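You operate a simulated robot arm through the tools that you are given. There is no shell and no other tool.

You are at the controls of a simulated robot arm. One attempt, no reset.

JOB
Put things in order on the top of the bagging bench. At the end: the white core from the top of the bagging bench stands where the grey weight stood; the green brush from the top of the bagging bench stands on top of the blue plug; the black bolt from the top of the bagging bench stands on top of the teal disc; the grey weight from the top of the bagging bench stands where the green brush stood; whatever was shut is shut again. Leave all else as you found it, and nothing knocked over.

Only the result counts: the job must be done as asked and must still hold three seconds after the hand-in. Knocking over, shifting, dropping, spilling or breaking anything else fails it.

ROBOT AND FRAMES
A 7-joint arm with a two-finger parallel gripper, fixed in place. Base frame: the origin is at the foot of the arm, x ahead of it, y to its left, z up; the work surface is at about z = 0. Readings come in mm, rad, newtons and seconds.
With the tool pointing down near the work surface it reaches from about 220 to 580 mm from the base axis. Its first joint turns from -1.152 to 1.152 rad. Payload 2.5 kg.
The tool frame sits at the grasp point between the pads (the TCP): z along the fingers, y along the line on which they close. The tips reach 23 mm beyond it. The gripper opens to 94 mm. The fingers are 38 mm wide and 10 mm thick; the gripper's body (54 by 96 mm) begins 39 mm behind the TCP.
Orientation is told as [roll, pitch, yaw] about the base's x, y, z axes, in that order, counted from this pose: with the fingers straight down and closing along the base's y, the tool's x points along the base's -x, its y along +y and its z along -z.

CONTROLS
- The arm moves only by the tool apply_moves. Its argument "increments" is a list of rows, each an object of numbers (a shift or turn left out is 0, a gripper value left out holds the last): "claw": the finger opening in cm, from 0 to 9.4; "tx", "ty", "tz": the shift along the tool's x, y, z in units of 20 mm (1.0 is 20 mm); "rx", "ry", "rz": the turn, a rotation vector about the tool's x, y, z in units of 5 degrees (1.0 is 5 degrees). In form: [{"claw": .., "tx": .., "ty": .., "tz": .., "rx": .., "ry": .., "rz": ..}, ...]. A call has 1 to 20 rows; each row shifts and turns the commanded pose from where the row before left it, along the tool's axes as they then stand. A call with a number of a shift or a turn outside -1 to 1 is refused whole. Each row takes 0.2 s and may step no farther than 50 mm and 0.15 rad from the row before; otherwise, or with a gripper value out of range, the whole call is refused. A pose out of reach is approached as far as the arm can. The call stops where the force on the tool passes 40 N (or 10 N more than at its start, if that is more) or the arm is blocked; 0.2 s more then pass. Each finger travels about 108 mm/s and halts on what it meets, pressing with about 27 N; the grip force reading is that of the motor and also rises with nothing between the fingers. The clock runs only during rows and for 0.2 s after the last one: add rows that do not move to give the fingers time. The reply holds the time, the measured pose of the TCP, the force on the tool along the base axes, the opening and the grip force, in the units named above and with some noise, with the torque about the TCP (base axes, N m) and any sound that the robot's microphone picked up.
- Cameras (640 x 400 px; columns grow to the right, rows downward): "scene" is fixed at [119.9, -411.9, 532.5]; the picture's right is [0.80, -0.59, 0.00], its down [-0.40, -0.54, -0.74] and it looks along [0.44, 0.59, -0.67] (base axes); focal length 214 px, centre (320, 200). "wrist" rides on the gripper at [86, 16, -74] in the tool frame; the picture's right is [-0.18, 0.98, 0.00], its down [-0.58, -0.11, -0.81] and it looks along [-0.79, -0.15, 0.59] (tool axes); focal length 243 px, centre (320, 200).
- grab_frame(camera): a new picture of that camera. No time passes.
- measure_at(camera, pixels): for up to 12 pixels [column, row] of the newest picture of that camera ("zoom" is the newest enlarged one), the place [x, y, z] in the base frame of the surface seen there, good to about 2 mm. No time passes.
- zoom(camera, box): a new picture of the part [left, top, right, bottom] of that camera's present view, enlarged. No time passes.
- hand_in(): hands the job in; it is judged then, once.

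Open the gripper and draw the arm clear of the work before you hand the job in, unless the task says otherwise.

The tools are called after "Emit:" by a JSON object that holds its "fn" and its "kwargs". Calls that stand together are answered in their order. apply_moves: Moves the arm, as the interface text tells. Its arguments: {"type":"object","properties":{"increments":{"type":"array"}},"required":["increments"]} The other tools are called the same way: grab_frame (camera) takes a picture; measure_at (camera, pixels) gives the place of the surface under pixels of a picture; zoom (camera, box) takes an enlarged picture of a part of a camera's view; hand_in () hands the job in.

At the start:

```text
clock: 0.0
eef_pos: [399.1, 39.6, 289.8]
tool_rot: [-0.001, 0.0, 0.0]
force: [-0.6, 1.1, 0.6]
ft_torque: [-0.02, 0.02, 0.01]
opening: 93.7
gripper_force: 0.0
```

scene: 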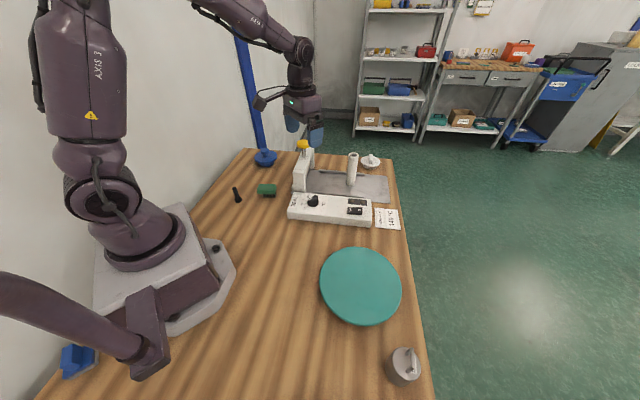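
wrist: 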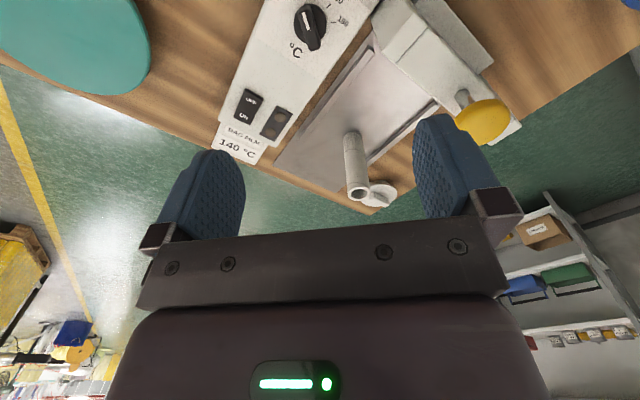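

The scene shows a bench with a heat-sealer (about 300-390, 150-225), a green cylinder (267,189), a black bolt (237,195), a teal disc (360,285), a grey weight (404,366), a white core (352,168), and something blue at (77,360) and (265,157). I'll zoom in on these parts first.

Emit:
{"fn": "zoom", "kwargs": {"camera": "scene", "box": [210, 120, 420, 250]}}

Emit:
{"fn": "zoom", "kwargs": {"camera": "scene", "box": [290, 230, 450, 400]}}

Emit:
{"fn": "zoom", "kwargs": {"camera": "scene", "box": [30, 300, 190, 400]}}

```text
3.05 times, centred on (315, 185) of scene
```

zoom: 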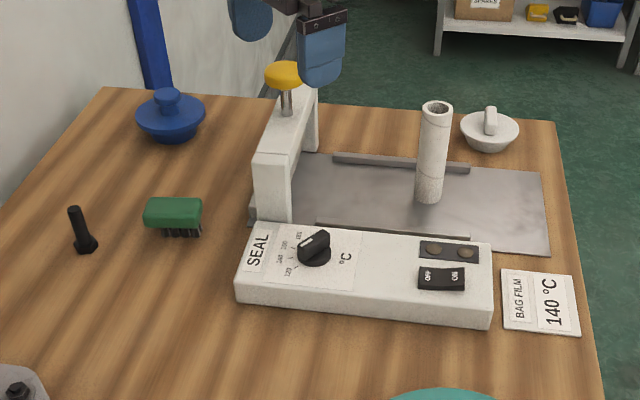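

```text
2.35 times, centred on (370, 315) of scene
```

zoom: 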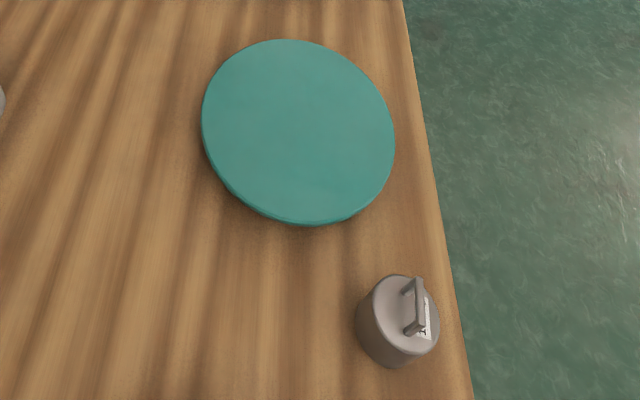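

```text
4.00 times, centred on (110, 350) of scene
```

zoom: 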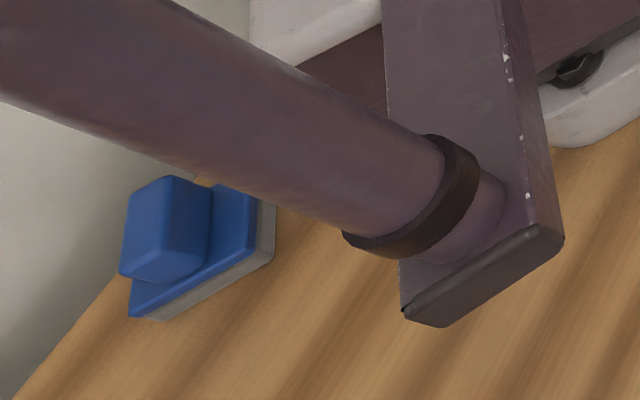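

Next I measure key points: I re-zoom on the far part of the bench to get places for the bolt, brush, round blue thing, core and white lid.

Emit:
{"fn": "zoom", "kwargs": {"camera": "scene", "box": [220, 130, 300, 210]}}

Emit:
{"fn": "measure_at", "kwargs": {"camera": "scene", "pixels": [[234, 189], [238, 200], [262, 186], [274, 186], [268, 196], [265, 150], [265, 158], [257, 157], [273, 157], [352, 155], [350, 183], [370, 160]]}}

Emit:
{"fn": "measure_at", "kwargs": {"camera": "scene", "pixels": [[360, 285], [322, 280], [400, 285], [360, 248], [360, 325], [404, 353], [395, 365], [404, 382], [420, 360], [412, 355], [77, 355], [85, 370]]}}

```text
5.00 times, centred on (260, 170) of scene
```

zoom: 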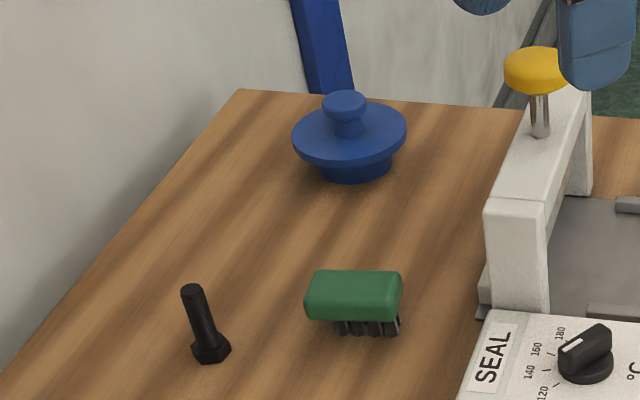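

```text
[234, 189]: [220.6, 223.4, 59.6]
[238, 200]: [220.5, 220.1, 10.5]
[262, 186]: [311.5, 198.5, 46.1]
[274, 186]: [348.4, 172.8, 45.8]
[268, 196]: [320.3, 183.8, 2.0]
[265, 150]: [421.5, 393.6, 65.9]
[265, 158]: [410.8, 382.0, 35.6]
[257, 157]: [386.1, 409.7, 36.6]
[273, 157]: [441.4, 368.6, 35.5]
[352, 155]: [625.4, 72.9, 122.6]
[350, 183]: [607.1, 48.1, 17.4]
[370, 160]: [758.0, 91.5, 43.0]
```

```text
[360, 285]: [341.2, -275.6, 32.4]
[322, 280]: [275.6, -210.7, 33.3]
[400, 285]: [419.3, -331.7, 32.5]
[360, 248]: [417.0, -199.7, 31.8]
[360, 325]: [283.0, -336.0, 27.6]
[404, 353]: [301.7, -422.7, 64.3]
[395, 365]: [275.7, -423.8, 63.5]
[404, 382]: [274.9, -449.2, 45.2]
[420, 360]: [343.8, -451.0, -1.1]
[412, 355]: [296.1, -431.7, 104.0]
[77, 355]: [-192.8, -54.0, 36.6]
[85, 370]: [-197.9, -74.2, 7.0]
```

The blue block at (77,360) lies behind the arm and out of reach, so the round blue knobbed thing at (265,157) is the blue plug. Now I measure finer details on the newest zoom.

Emit:
{"fn": "measure_at", "kwargs": {"camera": "zoom", "pixels": [[190, 290], [200, 320], [200, 350], [218, 350], [316, 277], [398, 277], [392, 315], [312, 310], [345, 97], [326, 102], [363, 102], [345, 110]]}}

Emit:
{"fn": "measure_at", "kwargs": {"camera": "zoom", "pixels": [[296, 138], [404, 133], [350, 152], [350, 166], [350, 177], [345, 332], [395, 332], [308, 300], [350, 315], [355, 290], [540, 60], [520, 230]]}}

```text
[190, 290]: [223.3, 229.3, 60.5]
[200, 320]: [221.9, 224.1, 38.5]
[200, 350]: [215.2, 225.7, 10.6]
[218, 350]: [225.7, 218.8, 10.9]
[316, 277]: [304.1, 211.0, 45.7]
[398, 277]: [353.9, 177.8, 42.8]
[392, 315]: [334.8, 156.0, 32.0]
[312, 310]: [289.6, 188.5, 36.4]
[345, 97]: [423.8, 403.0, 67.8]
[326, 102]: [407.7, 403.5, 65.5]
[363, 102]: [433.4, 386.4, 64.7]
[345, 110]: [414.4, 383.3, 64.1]
```

```text
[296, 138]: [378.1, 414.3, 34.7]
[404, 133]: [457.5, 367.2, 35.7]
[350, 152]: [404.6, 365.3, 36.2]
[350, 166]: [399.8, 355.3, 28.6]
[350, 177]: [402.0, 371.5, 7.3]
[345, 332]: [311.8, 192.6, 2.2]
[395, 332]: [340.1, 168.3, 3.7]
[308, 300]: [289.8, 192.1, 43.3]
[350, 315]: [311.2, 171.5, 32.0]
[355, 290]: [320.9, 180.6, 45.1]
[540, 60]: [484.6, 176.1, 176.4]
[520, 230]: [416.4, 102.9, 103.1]
```

Next I look closely at the sealer with the core and the white lid, and at the grey weight, to get their sizes.

Emit:
{"fn": "zoom", "kwargs": {"camera": "scene", "box": [284, 130, 412, 210]}}

Emit:
{"fn": "measure_at", "kwargs": {"camera": "zoom", "pixels": [[343, 119], [324, 121], [362, 121], [343, 112], [343, 130], [343, 160], [338, 250], [325, 248], [350, 250], [338, 262], [420, 250], [100, 140]]}}

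Emit:
{"fn": "zoom", "kwargs": {"camera": "scene", "box": [360, 330, 460, 400]}}

Emit:
{"fn": "grab_frame", "kwargs": {"camera": "wrist"}}

```text
5.00 times, centred on (348, 170) of scene
```

zoom: 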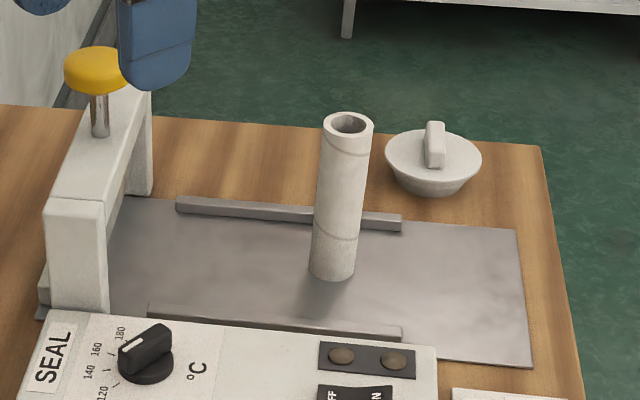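

```text
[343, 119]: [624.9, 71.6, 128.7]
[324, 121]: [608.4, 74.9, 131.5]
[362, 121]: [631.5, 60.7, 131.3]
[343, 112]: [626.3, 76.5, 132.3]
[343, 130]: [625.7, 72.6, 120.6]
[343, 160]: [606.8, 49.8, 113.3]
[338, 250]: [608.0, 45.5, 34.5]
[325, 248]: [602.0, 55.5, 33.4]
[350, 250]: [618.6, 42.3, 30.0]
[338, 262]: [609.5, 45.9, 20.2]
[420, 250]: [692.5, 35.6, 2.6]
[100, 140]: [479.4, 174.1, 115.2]
```

```text
5.71 times, centred on (410, 365) of scene
```

zoom: 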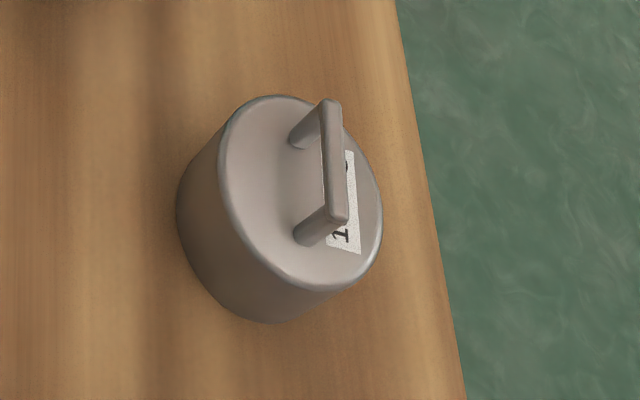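

```text
taken
```

wrist: 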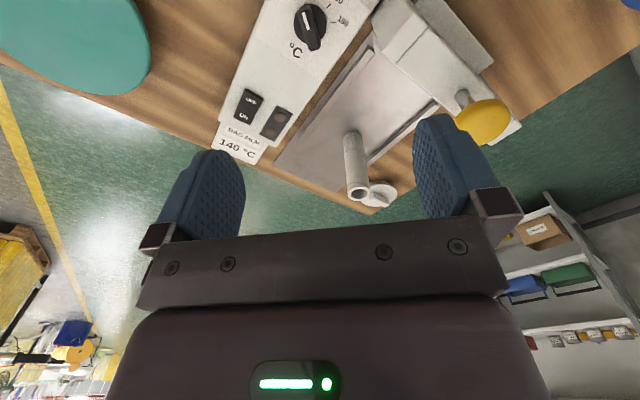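

The newest zoom is the weight: handle bar from (328,105) to (338,218), round body about 200 px wide. I measure its rim, handle and base edges.

Emit:
{"fn": "measure_at", "kwargs": {"camera": "zoom", "pixels": [[328, 106], [340, 218], [333, 160], [225, 160], [270, 98], [375, 220], [290, 285], [310, 130], [312, 232], [265, 200], [185, 210], [265, 320]]}}

Emit:
{"fn": "measure_at", "kwargs": {"camera": "scene", "pixels": [[180, 100], [220, 120], [250, 100], [240, 152], [200, 200], [380, 165], [360, 158], [365, 163], [250, 140], [120, 280], [395, 160], [420, 330]]}}

```text
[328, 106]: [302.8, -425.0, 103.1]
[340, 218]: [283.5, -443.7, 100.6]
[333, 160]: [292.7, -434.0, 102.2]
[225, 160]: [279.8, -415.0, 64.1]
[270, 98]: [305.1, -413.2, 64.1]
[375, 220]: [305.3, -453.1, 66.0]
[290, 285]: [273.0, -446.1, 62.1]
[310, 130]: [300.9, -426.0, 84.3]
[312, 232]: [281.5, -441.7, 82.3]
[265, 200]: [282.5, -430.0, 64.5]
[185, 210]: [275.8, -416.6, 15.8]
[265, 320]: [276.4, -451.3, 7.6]
```

```text
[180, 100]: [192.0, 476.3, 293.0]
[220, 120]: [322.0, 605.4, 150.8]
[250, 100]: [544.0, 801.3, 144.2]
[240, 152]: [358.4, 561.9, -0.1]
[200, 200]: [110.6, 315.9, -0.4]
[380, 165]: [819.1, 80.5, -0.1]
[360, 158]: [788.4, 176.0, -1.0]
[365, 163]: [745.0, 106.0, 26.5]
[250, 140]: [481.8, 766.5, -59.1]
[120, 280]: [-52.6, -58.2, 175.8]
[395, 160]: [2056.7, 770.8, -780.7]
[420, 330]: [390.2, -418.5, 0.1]
```

Positions so far: bolt about (222,228), disc centre about (348,-270, top z 32), brush about (321,183) with its long axis at about -33°, knob about (420,395,66), weight about (292,-433), core about (618,61). I move high above the bolt first with the claw at 4 cm.

Emit:
{"fn": "apply_moves", "kwargs": {"increments": [{"claw": 4, "tx": 0.885, "ty": 0.942}, {"tx": 0.885, "ty": 0.942}, {"tx": 0.885, "ty": 0.942}, {"tx": 0.885, "ty": 0.942}, {"tx": 0.885, "ty": 0.942}, {"tx": 0.885, "ty": 0.942}, {"tx": 0.885, "ty": 0.942}, {"tx": 0.885, "ty": 0.942}, {"tx": 0.885, "ty": 0.942}, {"tx": 0.885, "ty": 0.942}, {"tz": 1}, {"tz": 1}, {"tz": 1}, {"tz": 1}, {"tz": 1}, {"tz": 0.5}, {}]}}

```text
clock: 3.6
eef_pos: [222.7, 227.1, 180.1]
tool_rot: [0.0, 0.0, 0.0]
force: [0.0, 0.0, -0.5]
ft_torque: [0.0, 0.01, 0.0]
opening: 40.2
gripper_force: 0.1
```

The arm is over the bolt at z 180. I take pictures from both cameras to check alignment.

Emit:
{"fn": "grab_frame", "kwargs": {"camera": "wrist"}}

Emit:
{"fn": "grab_frame", "kwargs": {"camera": "scene"}}

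```text
taken
```

wrist: 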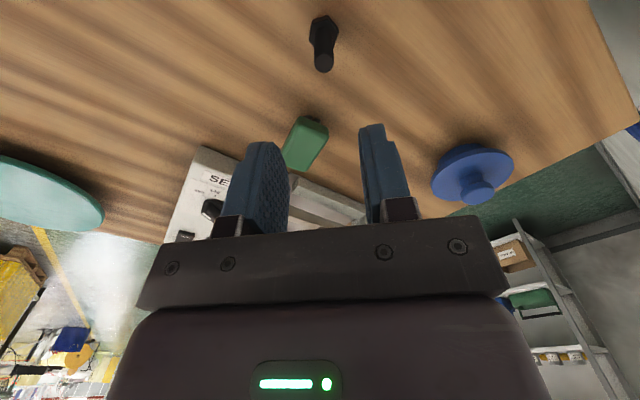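

```text
taken
```

scene: 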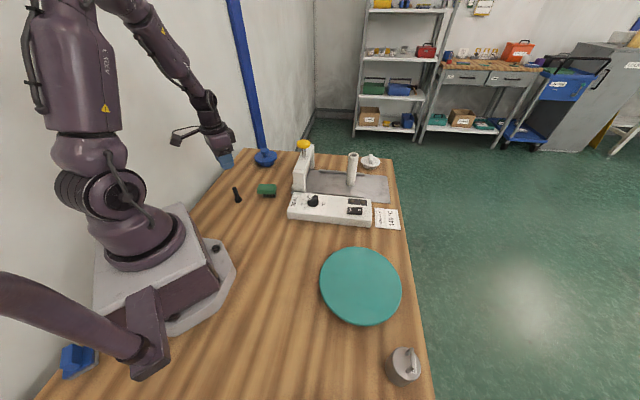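

From the wrist view the bolt is at (322,45) and the brush at (305,143). I measure the bolt, brush and plug from this second angle.

Emit:
{"fn": "measure_at", "kwargs": {"camera": "wrist", "pixels": [[323, 62], [316, 60], [330, 60], [322, 45], [322, 18], [310, 30], [337, 30], [305, 118], [326, 128], [306, 168], [284, 156], [305, 143]]}}

Emit:
{"fn": "zoom", "kwargs": {"camera": "wrist", "box": [420, 130, 530, 215]}}

Emit:
{"fn": "measure_at", "kwargs": {"camera": "wrist", "pixels": [[477, 193], [466, 183], [462, 193], [494, 190], [477, 203], [432, 185], [515, 160], [470, 146], [450, 180], [505, 180]]}}

```text
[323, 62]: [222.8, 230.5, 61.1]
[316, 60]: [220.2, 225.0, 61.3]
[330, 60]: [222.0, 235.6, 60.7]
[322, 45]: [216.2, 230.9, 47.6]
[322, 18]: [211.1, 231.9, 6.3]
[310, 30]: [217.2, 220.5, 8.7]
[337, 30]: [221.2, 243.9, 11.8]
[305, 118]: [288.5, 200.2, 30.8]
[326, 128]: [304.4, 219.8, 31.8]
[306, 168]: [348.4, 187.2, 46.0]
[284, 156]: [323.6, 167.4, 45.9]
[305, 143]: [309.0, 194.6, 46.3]
```

```text
4.71 times, centred on (475, 172) of wrist
```

zoom: 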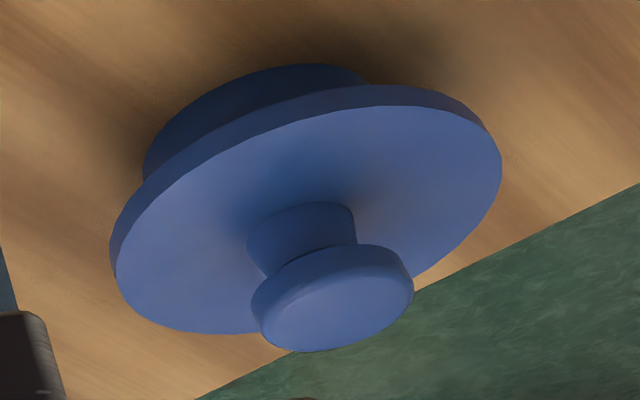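

```text
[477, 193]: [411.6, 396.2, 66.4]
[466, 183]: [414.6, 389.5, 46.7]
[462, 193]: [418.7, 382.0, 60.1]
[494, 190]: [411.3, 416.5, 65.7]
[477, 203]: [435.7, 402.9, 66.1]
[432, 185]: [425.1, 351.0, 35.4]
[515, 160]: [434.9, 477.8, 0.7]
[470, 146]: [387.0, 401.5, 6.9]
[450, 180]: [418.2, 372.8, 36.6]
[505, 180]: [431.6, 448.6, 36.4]
```

The bolt's shaft centre is about (222,230) with its top at z 61. I shift 3 mm in y, go down to TCP z ≈ 42, and close.

Emit:
{"fn": "apply_moves", "kwargs": {"increments": [{"ty": 0.15, "tz": 0.9}, {"tz": 1}, {"tz": 1}, {"tz": 1}, {"tz": 1}, {"tz": 1}, {"tz": 0.5}, {"tz": 0.5}, {}]}}

Emit:
{"fn": "grab_frame", "kwargs": {"camera": "wrist"}}

```text
clock: 5.6
eef_pos: [221.8, 230.3, 41.9]
tool_rot: [0.0, 0.0, -0.001]
force: [-0.1, 0.7, -1.3]
ft_torque: [-0.03, 0.0, 0.03]
opening: 40.0
gripper_force: 0.1
```

```text
taken
```

wrist: 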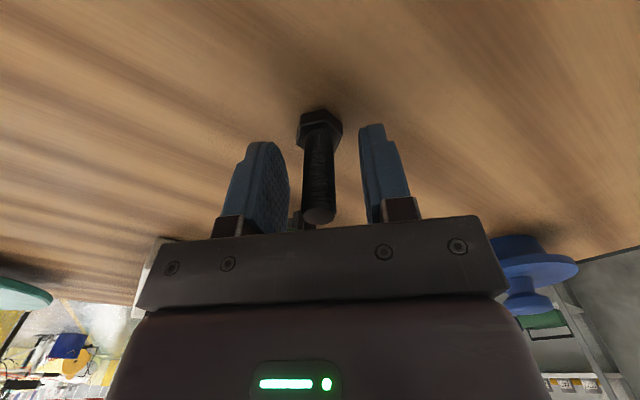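

The bolt sits between the fingers (318,170 between 265 and 385). I close in steps.

Emit:
{"fn": "apply_moves", "kwargs": {"increments": [{"claw": 3}, {"claw": 2}, {"claw": 1.5}, {"claw": 0.5}, {"claw": 0.5}]}}

Emit:
{"fn": "grab_frame", "kwargs": {"camera": "wrist"}}

```text
clock: 6.8
eef_pos: [221.4, 231.1, 43.4]
tool_rot: [0.0, 0.0, 0.0]
force: [-0.4, -0.7, -0.5]
ft_torque: [-0.07, -0.01, 0.03]
opening: 14.8
gripper_force: 27.5
```

```text
taken
```

wrist: 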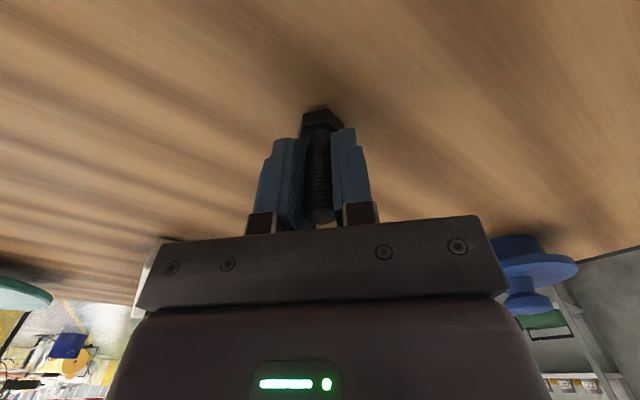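

The grip holds at 14.8 mm opening. I lift the bolt to z ≈ 180 and start across to the disc.

Emit:
{"fn": "apply_moves", "kwargs": {"increments": [{"tz": -0.5}, {"tz": -1}, {"tz": -1}, {"tz": -1}, {"tz": -1}, {"tz": -1}, {"tz": -1}, {"tz": -0.5}, {"tx": -0.252, "ty": -1}, {"tx": -0.252, "ty": -1}, {"tx": -0.252, "ty": -1}, {"tx": -0.252, "ty": -1}, {"tx": -0.252, "ty": -1}, {"tx": -0.252, "ty": -1}, {"tx": -0.252, "ty": -1}, {"tx": -0.252, "ty": -1}, {"tx": -0.252, "ty": -1}, {"tx": -0.252, "ty": -1}, {"tx": -0.252, "ty": -1}, {"tx": -0.252, "ty": -1}]}}

Emit:
{"fn": "grab_frame", "kwargs": {"camera": "wrist"}}

Emit:
{"fn": "grab_frame", "kwargs": {"camera": "scene"}}

```text
clock: 11.0
eef_pos: [282.1, -9.6, 182.5]
tool_rot: [-0.001, 0.0, 0.001]
force: [-0.8, -0.3, -1.7]
ft_torque: [0.01, 0.01, -0.03]
opening: 14.4
gripper_force: 27.2
```

```text
taken
```

wrist: 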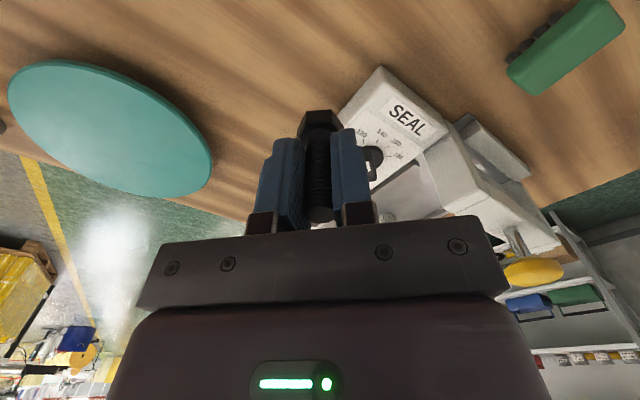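

```text
taken
```

scene: 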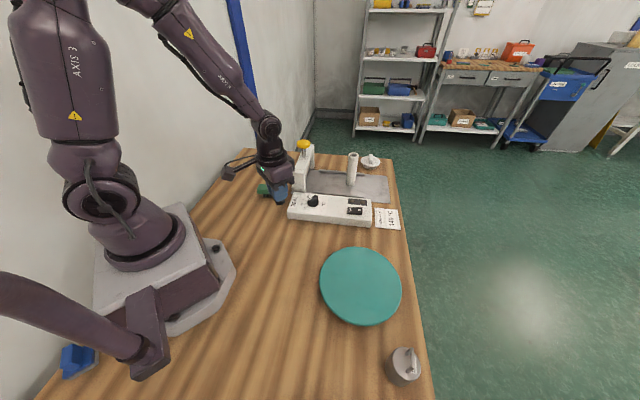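

The bolt is still held upright. I measure the disc edges and the brush corners from this wrist view before continuing.

Emit:
{"fn": "measure_at", "kwargs": {"camera": "wrist", "pixels": [[14, 95], [208, 168], [85, 70], [140, 190], [110, 130], [205, 145], [508, 72], [535, 93], [622, 25], [605, 3], [516, 55], [560, 12]]}}

Emit:
{"fn": "apply_moves", "kwargs": {"increments": [{"tx": -0.252, "ty": -1}, {"tx": -0.252, "ty": -1}, {"tx": -0.252, "ty": -1}, {"tx": -0.252, "ty": -1}, {"tx": -0.252, "ty": -1}, {"tx": -0.252, "ty": -1}, {"tx": -0.252, "ty": -1}, {"tx": -0.252, "ty": -1}, {"tx": -0.252, "ty": -1}, {}]}}

Emit:
{"fn": "grab_frame", "kwargs": {"camera": "wrist"}}

```text
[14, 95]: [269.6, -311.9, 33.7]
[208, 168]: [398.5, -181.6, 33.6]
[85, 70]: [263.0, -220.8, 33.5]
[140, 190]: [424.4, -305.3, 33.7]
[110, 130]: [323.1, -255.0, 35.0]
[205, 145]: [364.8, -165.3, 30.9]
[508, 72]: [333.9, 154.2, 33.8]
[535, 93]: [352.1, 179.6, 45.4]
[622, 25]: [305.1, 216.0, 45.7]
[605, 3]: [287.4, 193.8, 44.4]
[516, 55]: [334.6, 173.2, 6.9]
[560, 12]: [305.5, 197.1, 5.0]
```

```text
clock: 13.2
eef_pos: [326.4, -188.6, 181.3]
tool_rot: [-0.001, -0.001, -0.001]
force: [0.0, -0.7, -0.4]
ft_torque: [-0.01, 0.0, 0.01]
opening: 14.5
gripper_force: 27.1
```

```text
taken
```

wrist: 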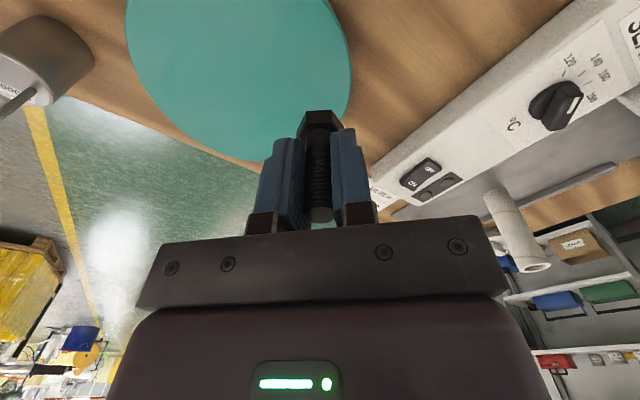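

Disc centre fits to about (347,-265), top z ≈ 33.5. I move above it and descend to TCP z ≈ 80, which leaves about 4 mm of gap under the bolt.

Emit:
{"fn": "apply_moves", "kwargs": {"increments": [{"tx": -0.2575, "ty": -0.955}, {"tx": -0.2575, "ty": -0.955}, {"tx": -0.2575, "ty": -0.955}, {"tx": -0.2575, "ty": -0.955}, {}, {"tz": 1}, {"tz": 1}, {"tz": 1}, {"tz": 1}, {"tz": 0.5}, {"tz": 0.5}, {}]}}

Emit:
{"fn": "grab_frame", "kwargs": {"camera": "wrist"}}

Emit:
{"fn": "zoom", "kwargs": {"camera": "scene", "box": [300, 220, 428, 300]}}

```text
clock: 15.8
eef_pos: [347.6, -265.6, 82.3]
tool_rot: [-0.001, 0.001, 0.001]
force: [0.0, -0.3, -1.2]
ft_torque: [-0.03, 0.04, -0.01]
opening: 14.6
gripper_force: 26.5
```

```text
taken
```

wrist: 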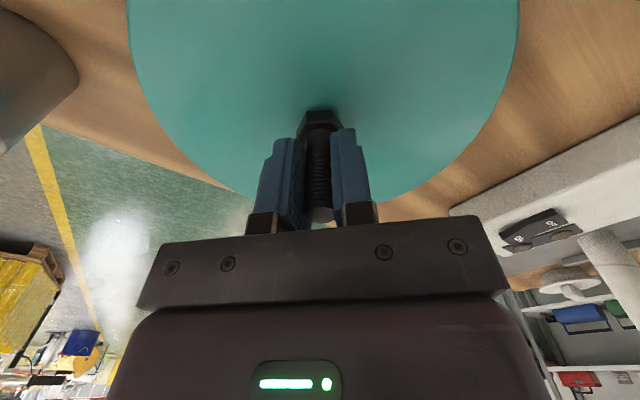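

```text
5.00 times, centred on (364, 260) of scene
```

zoom: 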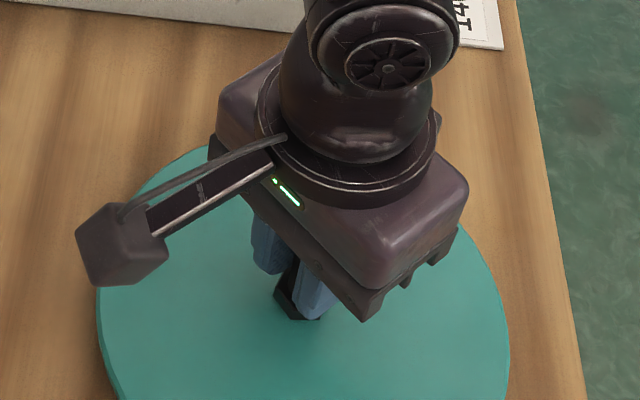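

The bolt head (320,120) is a little above the disc and centred between its edges (127 and 517). I lower in 1 mm steps, watching the force.

Emit:
{"fn": "apply_moves", "kwargs": {"increments": [{"tz": 0.1}, {"tz": 0.1}, {"tz": 0.05}, {}]}}

Emit:
{"fn": "apply_moves", "kwargs": {"increments": [{"tz": 0.05}, {}]}}

```text
clock: 16.8
eef_pos: [348.5, -266.7, 76.9]
tool_rot: [0.001, -0.001, 0.0]
force: [-0.6, 0.0, -1.2]
ft_torque: [-0.02, 0.01, 0.0]
opening: 14.5
gripper_force: 26.7
```

```text
clock: 17.4
eef_pos: [348.3, -266.1, 75.5]
tool_rot: [0.001, 0.0, -0.001]
force: [-3.4, 1.6, 6.4]
ft_torque: [0.1, 0.07, -0.01]
opening: 14.3
gripper_force: 27.1
```

Force z rose to 6.4 N, so the bolt is on the disc. I open slowly.

Emit:
{"fn": "apply_moves", "kwargs": {"increments": [{"claw": 1.6}, {"claw": 1.8}, {"claw": 2.2}, {"claw": 3}, {"claw": 4}, {}]}}

Emit:
{"fn": "grab_frame", "kwargs": {"camera": "wrist"}}

```text
clock: 18.8
eef_pos: [347.8, -266.8, 75.8]
tool_rot: [0.0, -0.001, 0.001]
force: [0.2, -0.8, -0.8]
ft_torque: [0.0, 0.01, 0.02]
opening: 40.0
gripper_force: 0.0
```

```text
taken
```

wrist: 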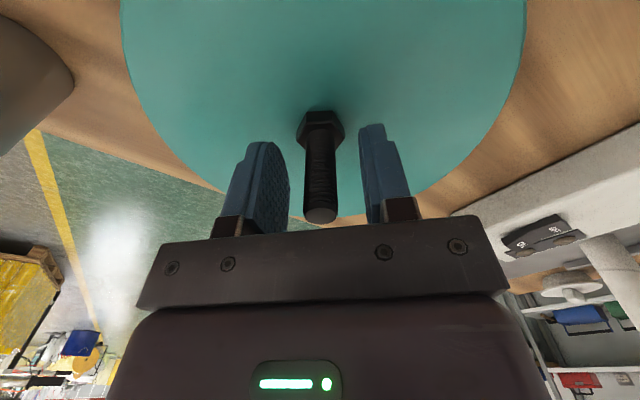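

The bolt stands upright on the disc. I raise to clear it and travel back over the brush.

Emit:
{"fn": "apply_moves", "kwargs": {"increments": [{"tz": -0.5}, {"tz": -1}, {"tz": -1}, {"tz": -1}, {"tz": -1}, {"tz": -1}, {"tz": -1}, {"tx": 0.06, "ty": 1}, {"tx": 0.06, "ty": 1}, {"tx": 0.06, "ty": 1}, {"tx": 0.06, "ty": 1}, {"tx": 0.06, "ty": 1}, {"tx": 0.06, "ty": 1}, {"tx": 0.06, "ty": 1}, {"tx": 0.06, "ty": 1}, {"tx": 0.06, "ty": 1}, {"tx": 0.06, "ty": 1}, {"tx": 0.06, "ty": 1}, {"tx": 0.06, "ty": 1}, {"tx": 0.06, "ty": 1}]}}

Emit:
{"fn": "apply_moves", "kwargs": {"increments": [{"tx": 0.06, "ty": 1}, {"tx": 0.06, "ty": 1}, {"tx": 0.06, "ty": 1}, {"tx": 0.06, "ty": 1}, {"tx": 0.06, "ty": 1}, {"tx": 0.06, "ty": 1}, {"rz": 1}, {"rz": 1}, {"rz": 1}, {"rz": 1}, {"rz": 1}, {"rz": 1}, {"rz": 1}, {"rz": 0.5}, {}]}}

Emit:
{"fn": "grab_frame", "kwargs": {"camera": "wrist"}}

Emit:
{"fn": "grab_frame", "kwargs": {"camera": "scene"}}

```text
clock: 23.0
eef_pos: [332.8, -6.1, 206.0]
tool_rot: [0.001, 0.0, 0.0]
force: [0.1, -0.7, -0.9]
ft_torque: [0.01, -0.04, 0.02]
opening: 40.0
gripper_force: 0.1
```

```text
clock: 26.2
eef_pos: [324.7, 114.3, 205.8]
tool_rot: [0.0, -0.002, -0.655]
force: [1.0, -0.5, -0.1]
ft_torque: [0.0, 0.02, -0.03]
opening: 39.9
gripper_force: 0.1
```

```text
taken
```

wrist: 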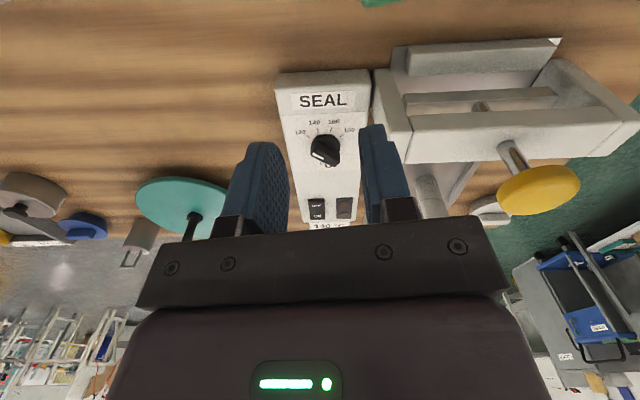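

```text
taken
```

scene: 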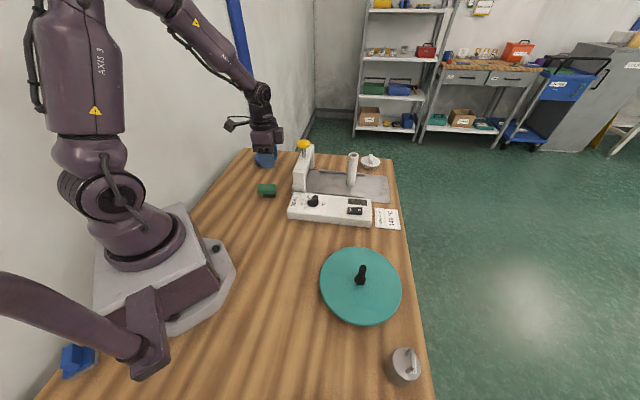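

The brush is behind the current view. With yaw at -0.655 rad, I shift (-4,+71) mm in base terms to be over it, and open to 6 cm.

Emit:
{"fn": "apply_moves", "kwargs": {"increments": [{"claw": 6, "tx": 0.777, "ty": 0.9}, {"tx": 0.777, "ty": 0.9}, {"tx": 0.777, "ty": 0.89}, {"tz": 1}, {"tz": 0.5}, {}]}}

Emit:
{"fn": "grab_frame", "kwargs": {"camera": "wrist"}}

```text
clock: 27.6
eef_pos: [321.0, 183.8, 176.9]
tool_rot: [0.001, 0.0, -0.654]
force: [0.4, -0.2, -0.5]
ft_torque: [0.0, 0.01, -0.01]
opening: 59.9
gripper_force: 0.1
```

```text
taken
```

wrist: 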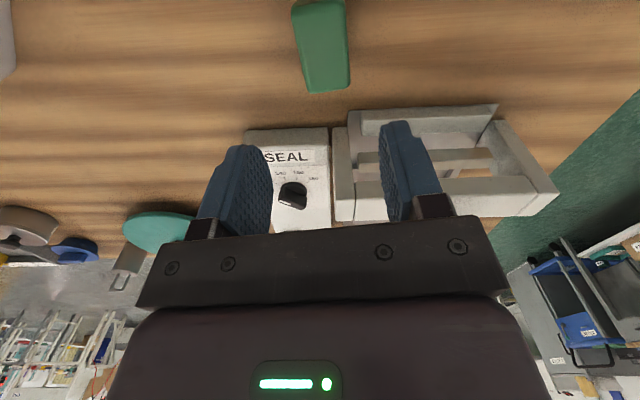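

The brush shows at (321,45). I measure its corners and edges from above.

Emit:
{"fn": "measure_at", "kwargs": {"camera": "wrist", "pixels": [[310, 90], [347, 84], [343, 8], [295, 20], [300, 50], [308, 85], [340, 10], [347, 60], [325, 45], [304, 70], [345, 40], [300, 10]]}}

Emit:
{"fn": "zoom", "kwargs": {"camera": "wrist", "box": [250, 0, 400, 100]}}

```text
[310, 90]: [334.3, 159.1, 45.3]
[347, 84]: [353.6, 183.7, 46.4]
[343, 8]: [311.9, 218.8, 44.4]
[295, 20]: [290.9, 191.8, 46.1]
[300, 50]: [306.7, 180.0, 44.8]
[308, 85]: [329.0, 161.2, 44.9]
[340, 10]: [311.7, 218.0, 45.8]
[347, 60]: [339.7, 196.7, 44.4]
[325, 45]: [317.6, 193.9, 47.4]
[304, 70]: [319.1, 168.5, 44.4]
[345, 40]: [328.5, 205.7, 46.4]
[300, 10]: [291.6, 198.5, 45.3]
```

```text
4.00 times, centred on (325, 50) of wrist
```

zoom: 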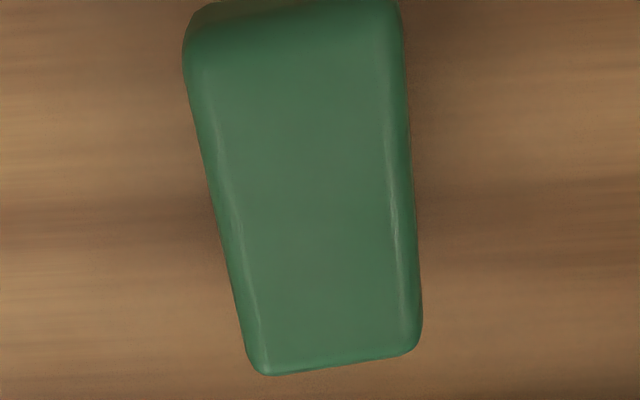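

Edges give the brush at about -39°, centre about (320.5,188.5), width about 34. I trim yaw by 1.5°, shift, and descend to TCP z ≈ 40.

Emit:
{"fn": "apply_moves", "kwargs": {"increments": [{"rz": 0.3}, {"tx": 0.19, "ty": 0.21}, {"tz": 1}, {"tz": 1}, {"tz": 1}, {"tz": 1}, {"tz": 1}, {"tz": 1}, {"tz": 0.5}, {"tz": 0.3}, {}]}}

Emit:
{"fn": "grab_frame", "kwargs": {"camera": "wrist"}}

Emit:
{"fn": "zoom", "kwargs": {"camera": "scene", "box": [220, 130, 300, 210]}}

```text
clock: 30.0
eef_pos: [321.2, 190.4, 39.8]
tool_rot: [0.0, 0.002, -0.681]
force: [-0.1, -0.3, -0.2]
ft_torque: [0.0, 0.01, 0.0]
opening: 60.2
gripper_force: 0.0
```

```text
taken
```

wrist: 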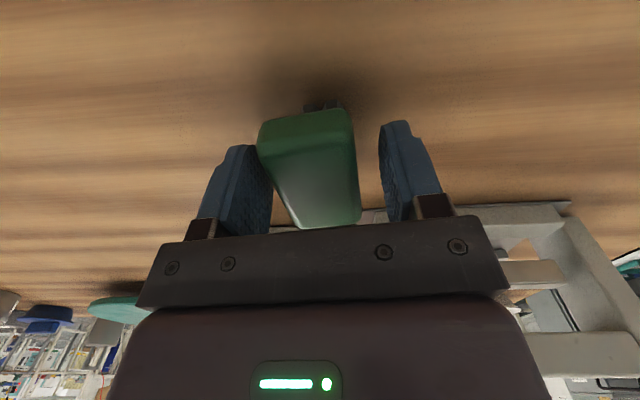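

```text
5.00 times, centred on (260, 170) of scene
```

zoom: 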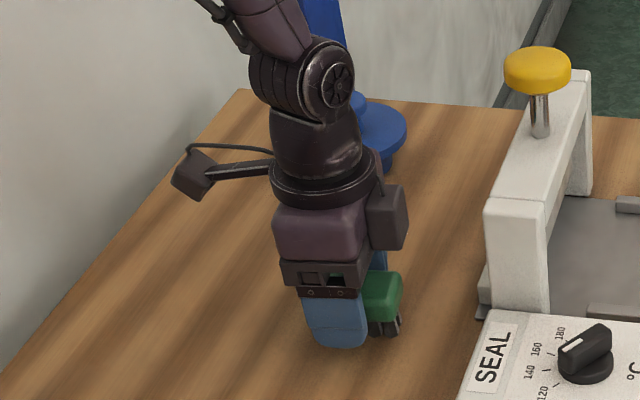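

The brush is between the fingers but looks closer to the left one. I measure finger pads and brush edges to centre it.

Emit:
{"fn": "measure_at", "kwargs": {"camera": "wrist", "pixels": [[265, 130], [270, 160], [280, 190], [352, 125], [356, 160], [359, 200], [265, 190], [262, 170], [388, 170], [384, 150], [310, 222], [300, 140]]}}

```text
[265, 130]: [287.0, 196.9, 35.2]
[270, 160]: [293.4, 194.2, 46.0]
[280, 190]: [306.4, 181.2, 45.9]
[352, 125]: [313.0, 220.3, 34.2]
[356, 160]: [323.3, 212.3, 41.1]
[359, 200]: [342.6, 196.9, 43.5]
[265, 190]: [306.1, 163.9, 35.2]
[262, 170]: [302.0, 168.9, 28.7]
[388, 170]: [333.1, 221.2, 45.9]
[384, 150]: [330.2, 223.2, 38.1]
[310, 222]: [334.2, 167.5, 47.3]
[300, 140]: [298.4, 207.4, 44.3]
```

The brush lies centred between the pads within about 1 mm (pads at 320.5 and 381.2, brush 333.5 to 368.3 along the closing axis). I close on it.

Emit:
{"fn": "apply_moves", "kwargs": {"increments": [{"claw": 5}, {"claw": 4.2}, {"claw": 3.7}, {"claw": 3.2}, {"claw": 2.5}, {}]}}

Emit:
{"fn": "grab_frame", "kwargs": {"camera": "wrist"}}

```text
clock: 31.4
eef_pos: [321.2, 190.7, 39.8]
tool_rot: [-0.001, -0.001, -0.68]
force: [-1.0, 0.1, 0.6]
ft_torque: [0.02, -0.01, -0.01]
opening: 39.7
gripper_force: 26.9
```

```text
taken
```

wrist: 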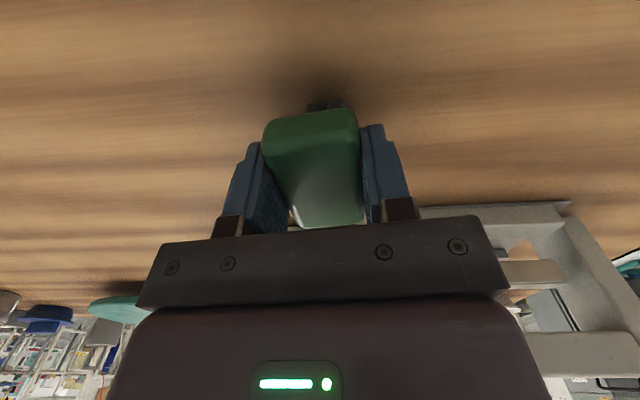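

The grip holds at 39.7 mm. I check where the brush's two ends lie relative to the TCP for later centring on the knob.

Emit:
{"fn": "measure_at", "kwargs": {"camera": "wrist", "pixels": [[290, 119], [320, 114], [345, 111], [300, 224], [330, 226], [355, 220], [315, 106], [335, 103], [310, 180], [275, 170], [360, 170], [325, 108]]}}

Emit:
{"fn": "apply_moves", "kwargs": {"increments": [{"tz": -0.25}, {"tz": -0.5}, {"tz": -1}, {"tz": -1}, {"tz": -1}, {"tz": -1}, {"tz": -1}, {"tz": -1}, {}]}}

Emit:
{"fn": "grab_frame", "kwargs": {"camera": "wrist"}}

Emit:
{"fn": "zoom", "kwargs": {"camera": "scene", "box": [220, 120, 300, 200]}}

```text
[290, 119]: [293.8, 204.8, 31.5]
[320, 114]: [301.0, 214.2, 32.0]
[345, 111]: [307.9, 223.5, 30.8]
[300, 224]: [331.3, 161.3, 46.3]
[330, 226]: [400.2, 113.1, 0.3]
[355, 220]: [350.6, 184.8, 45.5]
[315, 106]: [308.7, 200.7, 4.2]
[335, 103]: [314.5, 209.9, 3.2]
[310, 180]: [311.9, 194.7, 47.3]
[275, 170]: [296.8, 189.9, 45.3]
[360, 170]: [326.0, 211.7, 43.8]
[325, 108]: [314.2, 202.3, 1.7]
```

```text
clock: 33.4
eef_pos: [320.6, 188.9, 175.0]
tool_rot: [0.0, 0.0, -0.681]
force: [-0.3, 0.7, -1.6]
ft_torque: [0.01, 0.0, 0.01]
opening: 39.4
gripper_force: 26.6
```

```text
taken
```

wrist: 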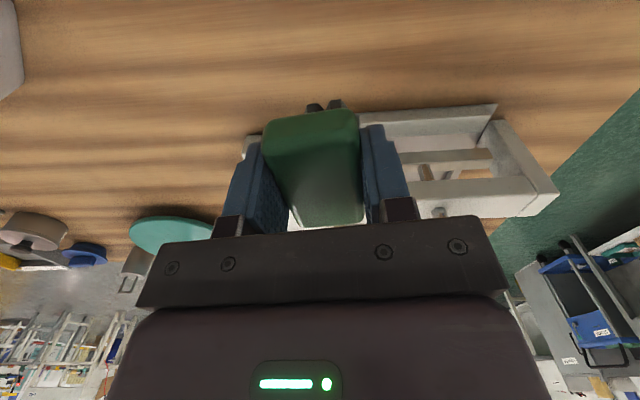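

```text
5.00 times, centred on (260, 160) of scene
```

zoom: 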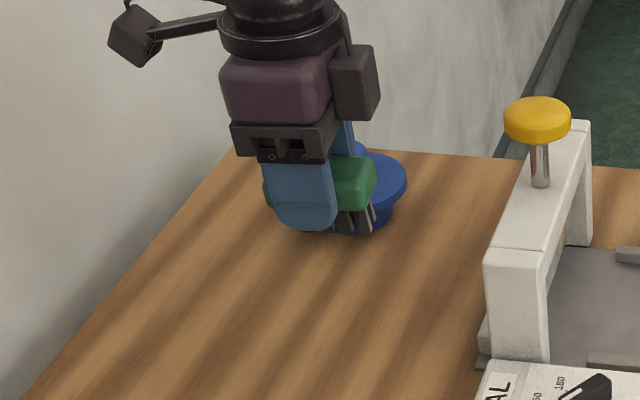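

The brush is held level and clear. I rotate the tool to yaw ≈ +0.75 rad (facing the plug radially) so the wrist camera can see the knob.

Emit:
{"fn": "apply_moves", "kwargs": {"increments": [{"rz": -1}, {"rz": -1}, {"rz": -1}, {"rz": -1}, {"rz": -1}, {"rz": -1}, {"rz": -1}, {"rz": -1}, {"rz": -1}, {"rz": -1}, {"rz": -1}, {"rz": -1}, {"rz": -1}, {"rz": -1}, {"rz": -1}, {"rz": -1}, {"rz": -0.4}, {}]}}

Emit:
{"fn": "grab_frame", "kwargs": {"camera": "wrist"}}

```text
clock: 37.2
eef_pos: [320.0, 190.7, 176.0]
tool_rot: [0.0, -0.001, 0.752]
force: [0.0, 0.3, -0.3]
ft_torque: [-0.05, 0.0, -0.01]
opening: 39.4
gripper_force: 26.6
```

```text
taken
```

wrist: 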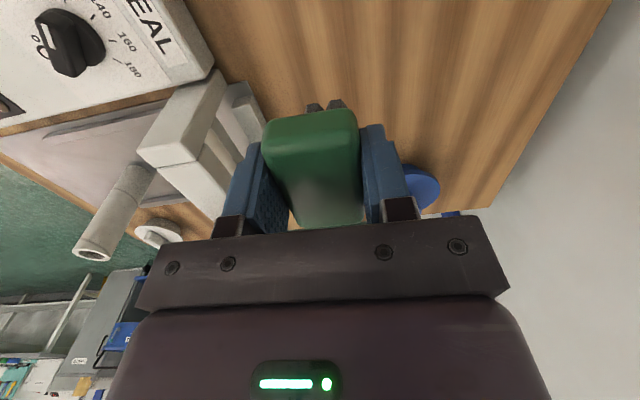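

The plug is half hidden behind the right finger at (420,188). I turn back 25° so it moves into clear view on the right.

Emit:
{"fn": "apply_moves", "kwargs": {"increments": [{"rz": 1}, {"rz": 1}, {"rz": 1}, {"rz": 1}, {"rz": 1}, {}]}}

Emit:
{"fn": "grab_frame", "kwargs": {"camera": "wrist"}}

Emit:
{"fn": "zoom", "kwargs": {"camera": "wrist", "box": [440, 100, 600, 220]}}

```text
clock: 38.6
eef_pos: [319.8, 189.6, 175.1]
tool_rot: [-0.001, -0.001, 0.311]
force: [-0.5, -0.7, -0.1]
ft_torque: [0.01, -0.02, 0.0]
opening: 39.5
gripper_force: 26.6
```

```text
taken
```

wrist: 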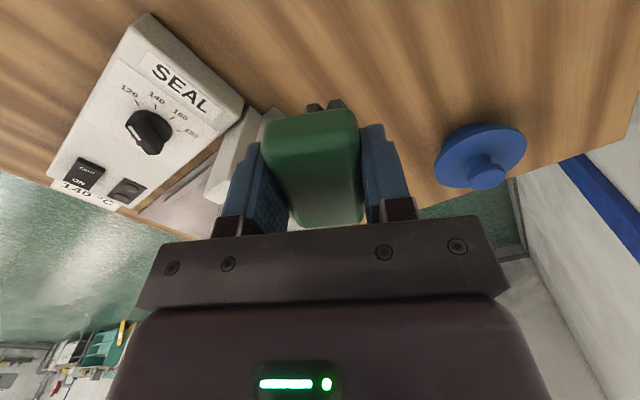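

```text
3.33 times, centred on (520, 160) of wrist
```

zoom: 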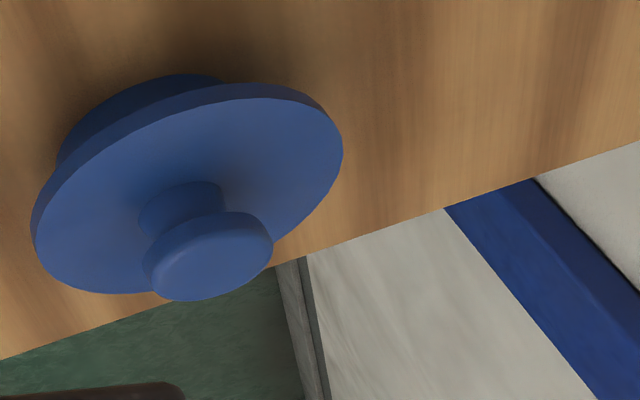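

The knob is clearly visible in the zoom at (208,262). I measure its top face, its rim, and the flange rim for a centre fit.

Emit:
{"fn": "measure_at", "kwargs": {"camera": "zoom", "pixels": [[208, 262], [155, 287], [263, 240], [195, 240], [230, 225], [215, 292], [180, 296], [250, 270], [165, 265], [240, 245], [190, 275], [225, 260]]}}

Emit:
{"fn": "measure_at", "kwargs": {"camera": "zoom", "pixels": [[36, 230], [50, 275], [100, 290], [150, 292], [270, 95], [330, 125], [342, 160], [310, 215], [130, 135], [200, 105], [285, 240], [80, 180]]}}

```text
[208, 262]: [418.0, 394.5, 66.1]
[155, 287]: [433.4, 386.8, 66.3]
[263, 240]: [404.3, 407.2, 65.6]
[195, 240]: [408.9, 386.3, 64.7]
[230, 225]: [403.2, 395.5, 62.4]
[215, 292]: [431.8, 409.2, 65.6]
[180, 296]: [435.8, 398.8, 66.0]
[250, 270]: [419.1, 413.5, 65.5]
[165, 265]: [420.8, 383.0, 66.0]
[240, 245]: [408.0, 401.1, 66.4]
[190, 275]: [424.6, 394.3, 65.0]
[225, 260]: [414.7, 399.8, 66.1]
```

```text
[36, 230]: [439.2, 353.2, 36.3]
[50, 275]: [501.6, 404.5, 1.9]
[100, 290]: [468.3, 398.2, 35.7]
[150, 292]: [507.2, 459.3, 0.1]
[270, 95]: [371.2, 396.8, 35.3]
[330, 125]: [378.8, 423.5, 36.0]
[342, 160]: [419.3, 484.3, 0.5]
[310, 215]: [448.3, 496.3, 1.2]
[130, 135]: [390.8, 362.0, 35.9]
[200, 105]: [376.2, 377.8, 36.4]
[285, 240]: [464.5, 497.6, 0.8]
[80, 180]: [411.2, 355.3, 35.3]
```

The knob fits to centre (420,398), radius about 16.5, top z 66. I carry the brush over it at TCP z 175.

Emit:
{"fn": "apply_moves", "kwargs": {"increments": [{"tx": -0.882, "ty": 0.93}, {"tx": -0.882, "ty": 0.93}, {"tx": -0.882, "ty": 0.93}, {"tx": -0.882, "ty": 0.93}, {"tx": -0.882, "ty": 0.93}, {"tx": -0.882, "ty": 0.93}, {"tx": -0.882, "ty": 0.93}, {"tx": -0.882, "ty": 0.93}, {"tx": -0.882, "ty": 0.93}, {}]}}

Emit:
{"fn": "grab_frame", "kwargs": {"camera": "wrist"}}

Emit:
{"fn": "grab_frame", "kwargs": {"camera": "scene"}}

```text
clock: 40.8
eef_pos: [418.4, 399.5, 174.1]
tool_rot: [0.0, 0.0, 0.313]
force: [-0.7, 0.0, -1.0]
ft_torque: [-0.02, 0.0, 0.03]
opening: 39.5
gripper_force: 26.9
```

```text
taken
```

wrist: 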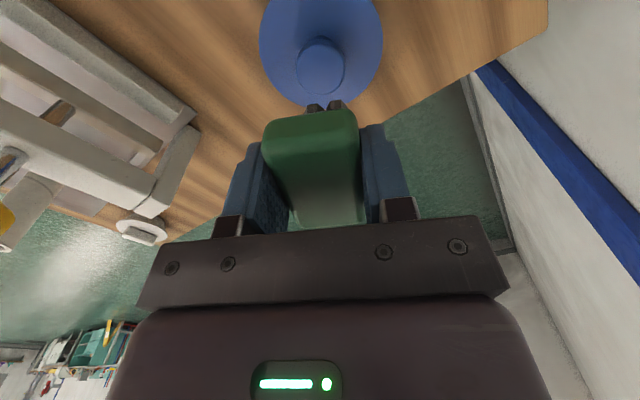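

```text
taken
```

scene: 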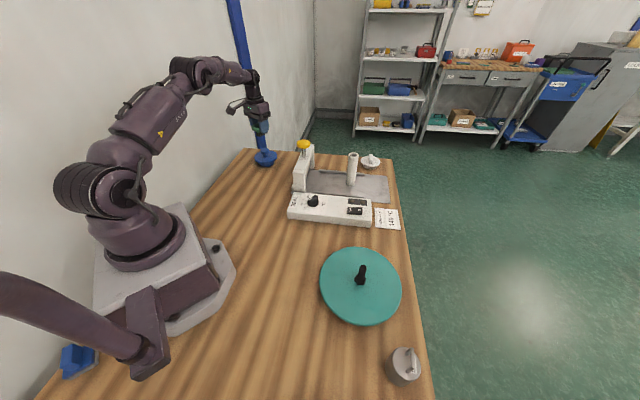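

Reached with the tool vertical. The knob is visible at (322,65); I measure its rim from nearly overhead.

Emit:
{"fn": "measure_at", "kwargs": {"camera": "wrist", "pixels": [[322, 65], [300, 65], [343, 65], [322, 45], [322, 85], [306, 52], [336, 50], [306, 82], [338, 80], [265, 50], [380, 50], [300, 100]]}}

Emit:
{"fn": "zoom", "kwargs": {"camera": "wrist", "box": [250, 0, 400, 110]}}

```text
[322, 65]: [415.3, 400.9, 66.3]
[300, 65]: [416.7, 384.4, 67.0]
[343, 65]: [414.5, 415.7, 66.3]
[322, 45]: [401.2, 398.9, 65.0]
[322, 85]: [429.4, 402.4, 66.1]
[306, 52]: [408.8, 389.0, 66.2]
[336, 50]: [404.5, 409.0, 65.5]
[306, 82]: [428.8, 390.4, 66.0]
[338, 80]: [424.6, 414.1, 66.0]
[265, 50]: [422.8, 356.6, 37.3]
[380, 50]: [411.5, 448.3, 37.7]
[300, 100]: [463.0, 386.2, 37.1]
```

```text
3.64 times, centred on (325, 55) of wrist
```

zoom: 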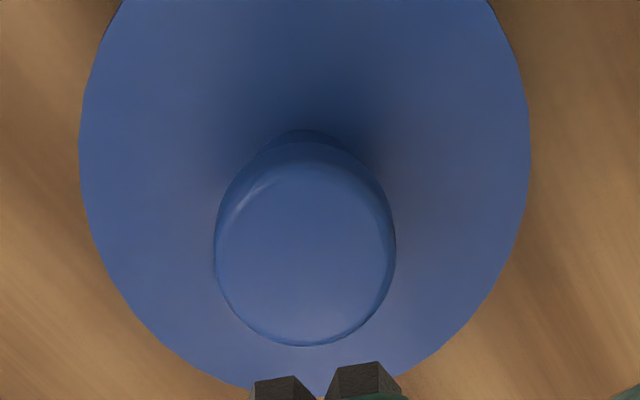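

The knob centre from overhead comes to about (419,399.5), matching the TCP within a millimetre or so. I descend to leave about 6 mm above the knob.

Emit:
{"fn": "apply_moves", "kwargs": {"increments": [{"tz": 1}, {"tz": 1}, {"tz": 0.6}, {"tz": 0.5}, {}, {}]}}

Emit:
{"fn": "grab_frame", "kwargs": {"camera": "wrist"}}

Emit:
{"fn": "zoom", "kwargs": {"camera": "scene", "box": [220, 110, 300, 190]}}

```text
clock: 42.2
eef_pos: [418.2, 398.8, 112.5]
tool_rot: [0.001, -0.001, 0.314]
force: [0.8, -0.3, -1.3]
ft_torque: [0.01, 0.03, -0.01]
opening: 39.4
gripper_force: 27.1
```

```text
taken
```

wrist: 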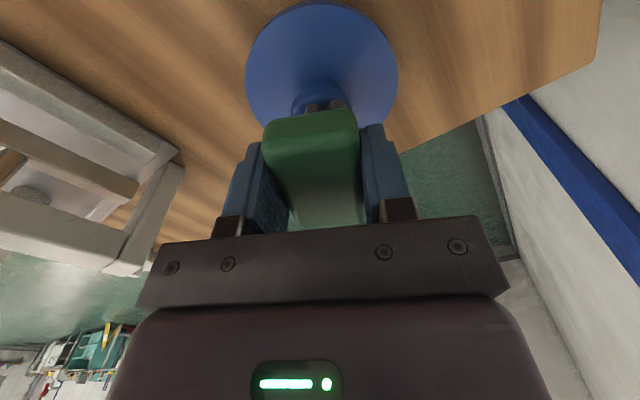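

```text
5.00 times, centred on (260, 150) of scene
```

zoom: 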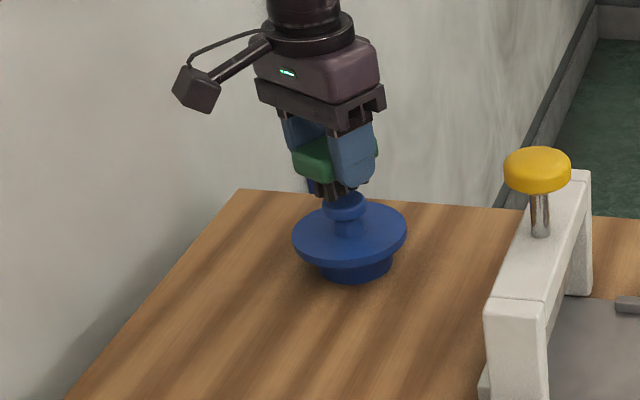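

The bristles hover just above the knob. I zoom further to check centring from the scene camera.

Emit:
{"fn": "zoom", "kwargs": {"camera": "scene", "box": [248, 132, 282, 168]}}

Emit:
{"fn": "zoom", "kwargs": {"camera": "wrist", "box": [280, 60, 360, 130]}}

```text
11.11 times, centred on (265, 150) of scene
```

zoom: 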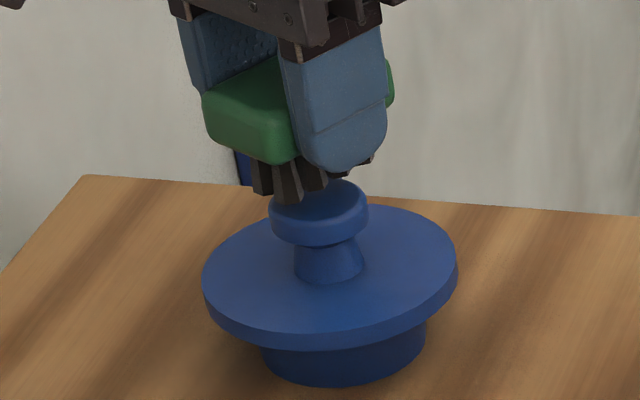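

```text
5.71 times, centred on (320, 95) of wrist
```

zoom: 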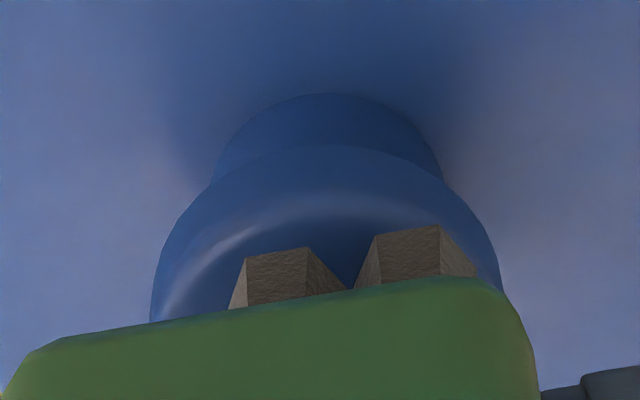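

Two rows of tufts are visible. I measure tuft tips and knob edges in this wrist zoom to compare centres.

Emit:
{"fn": "measure_at", "kwargs": {"camera": "zoom", "pixels": [[250, 262], [308, 250], [275, 275], [375, 240], [435, 230], [405, 255], [460, 265], [155, 300], [495, 270], [330, 150], [330, 200], [270, 170]]}}

```text
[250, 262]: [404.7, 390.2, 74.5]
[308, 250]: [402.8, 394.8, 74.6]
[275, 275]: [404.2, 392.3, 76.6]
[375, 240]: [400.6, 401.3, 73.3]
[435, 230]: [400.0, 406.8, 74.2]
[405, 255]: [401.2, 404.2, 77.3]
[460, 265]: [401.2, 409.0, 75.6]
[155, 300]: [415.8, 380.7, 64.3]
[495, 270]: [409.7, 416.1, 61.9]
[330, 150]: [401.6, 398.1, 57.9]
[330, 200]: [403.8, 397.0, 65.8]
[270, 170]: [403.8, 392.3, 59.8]
```

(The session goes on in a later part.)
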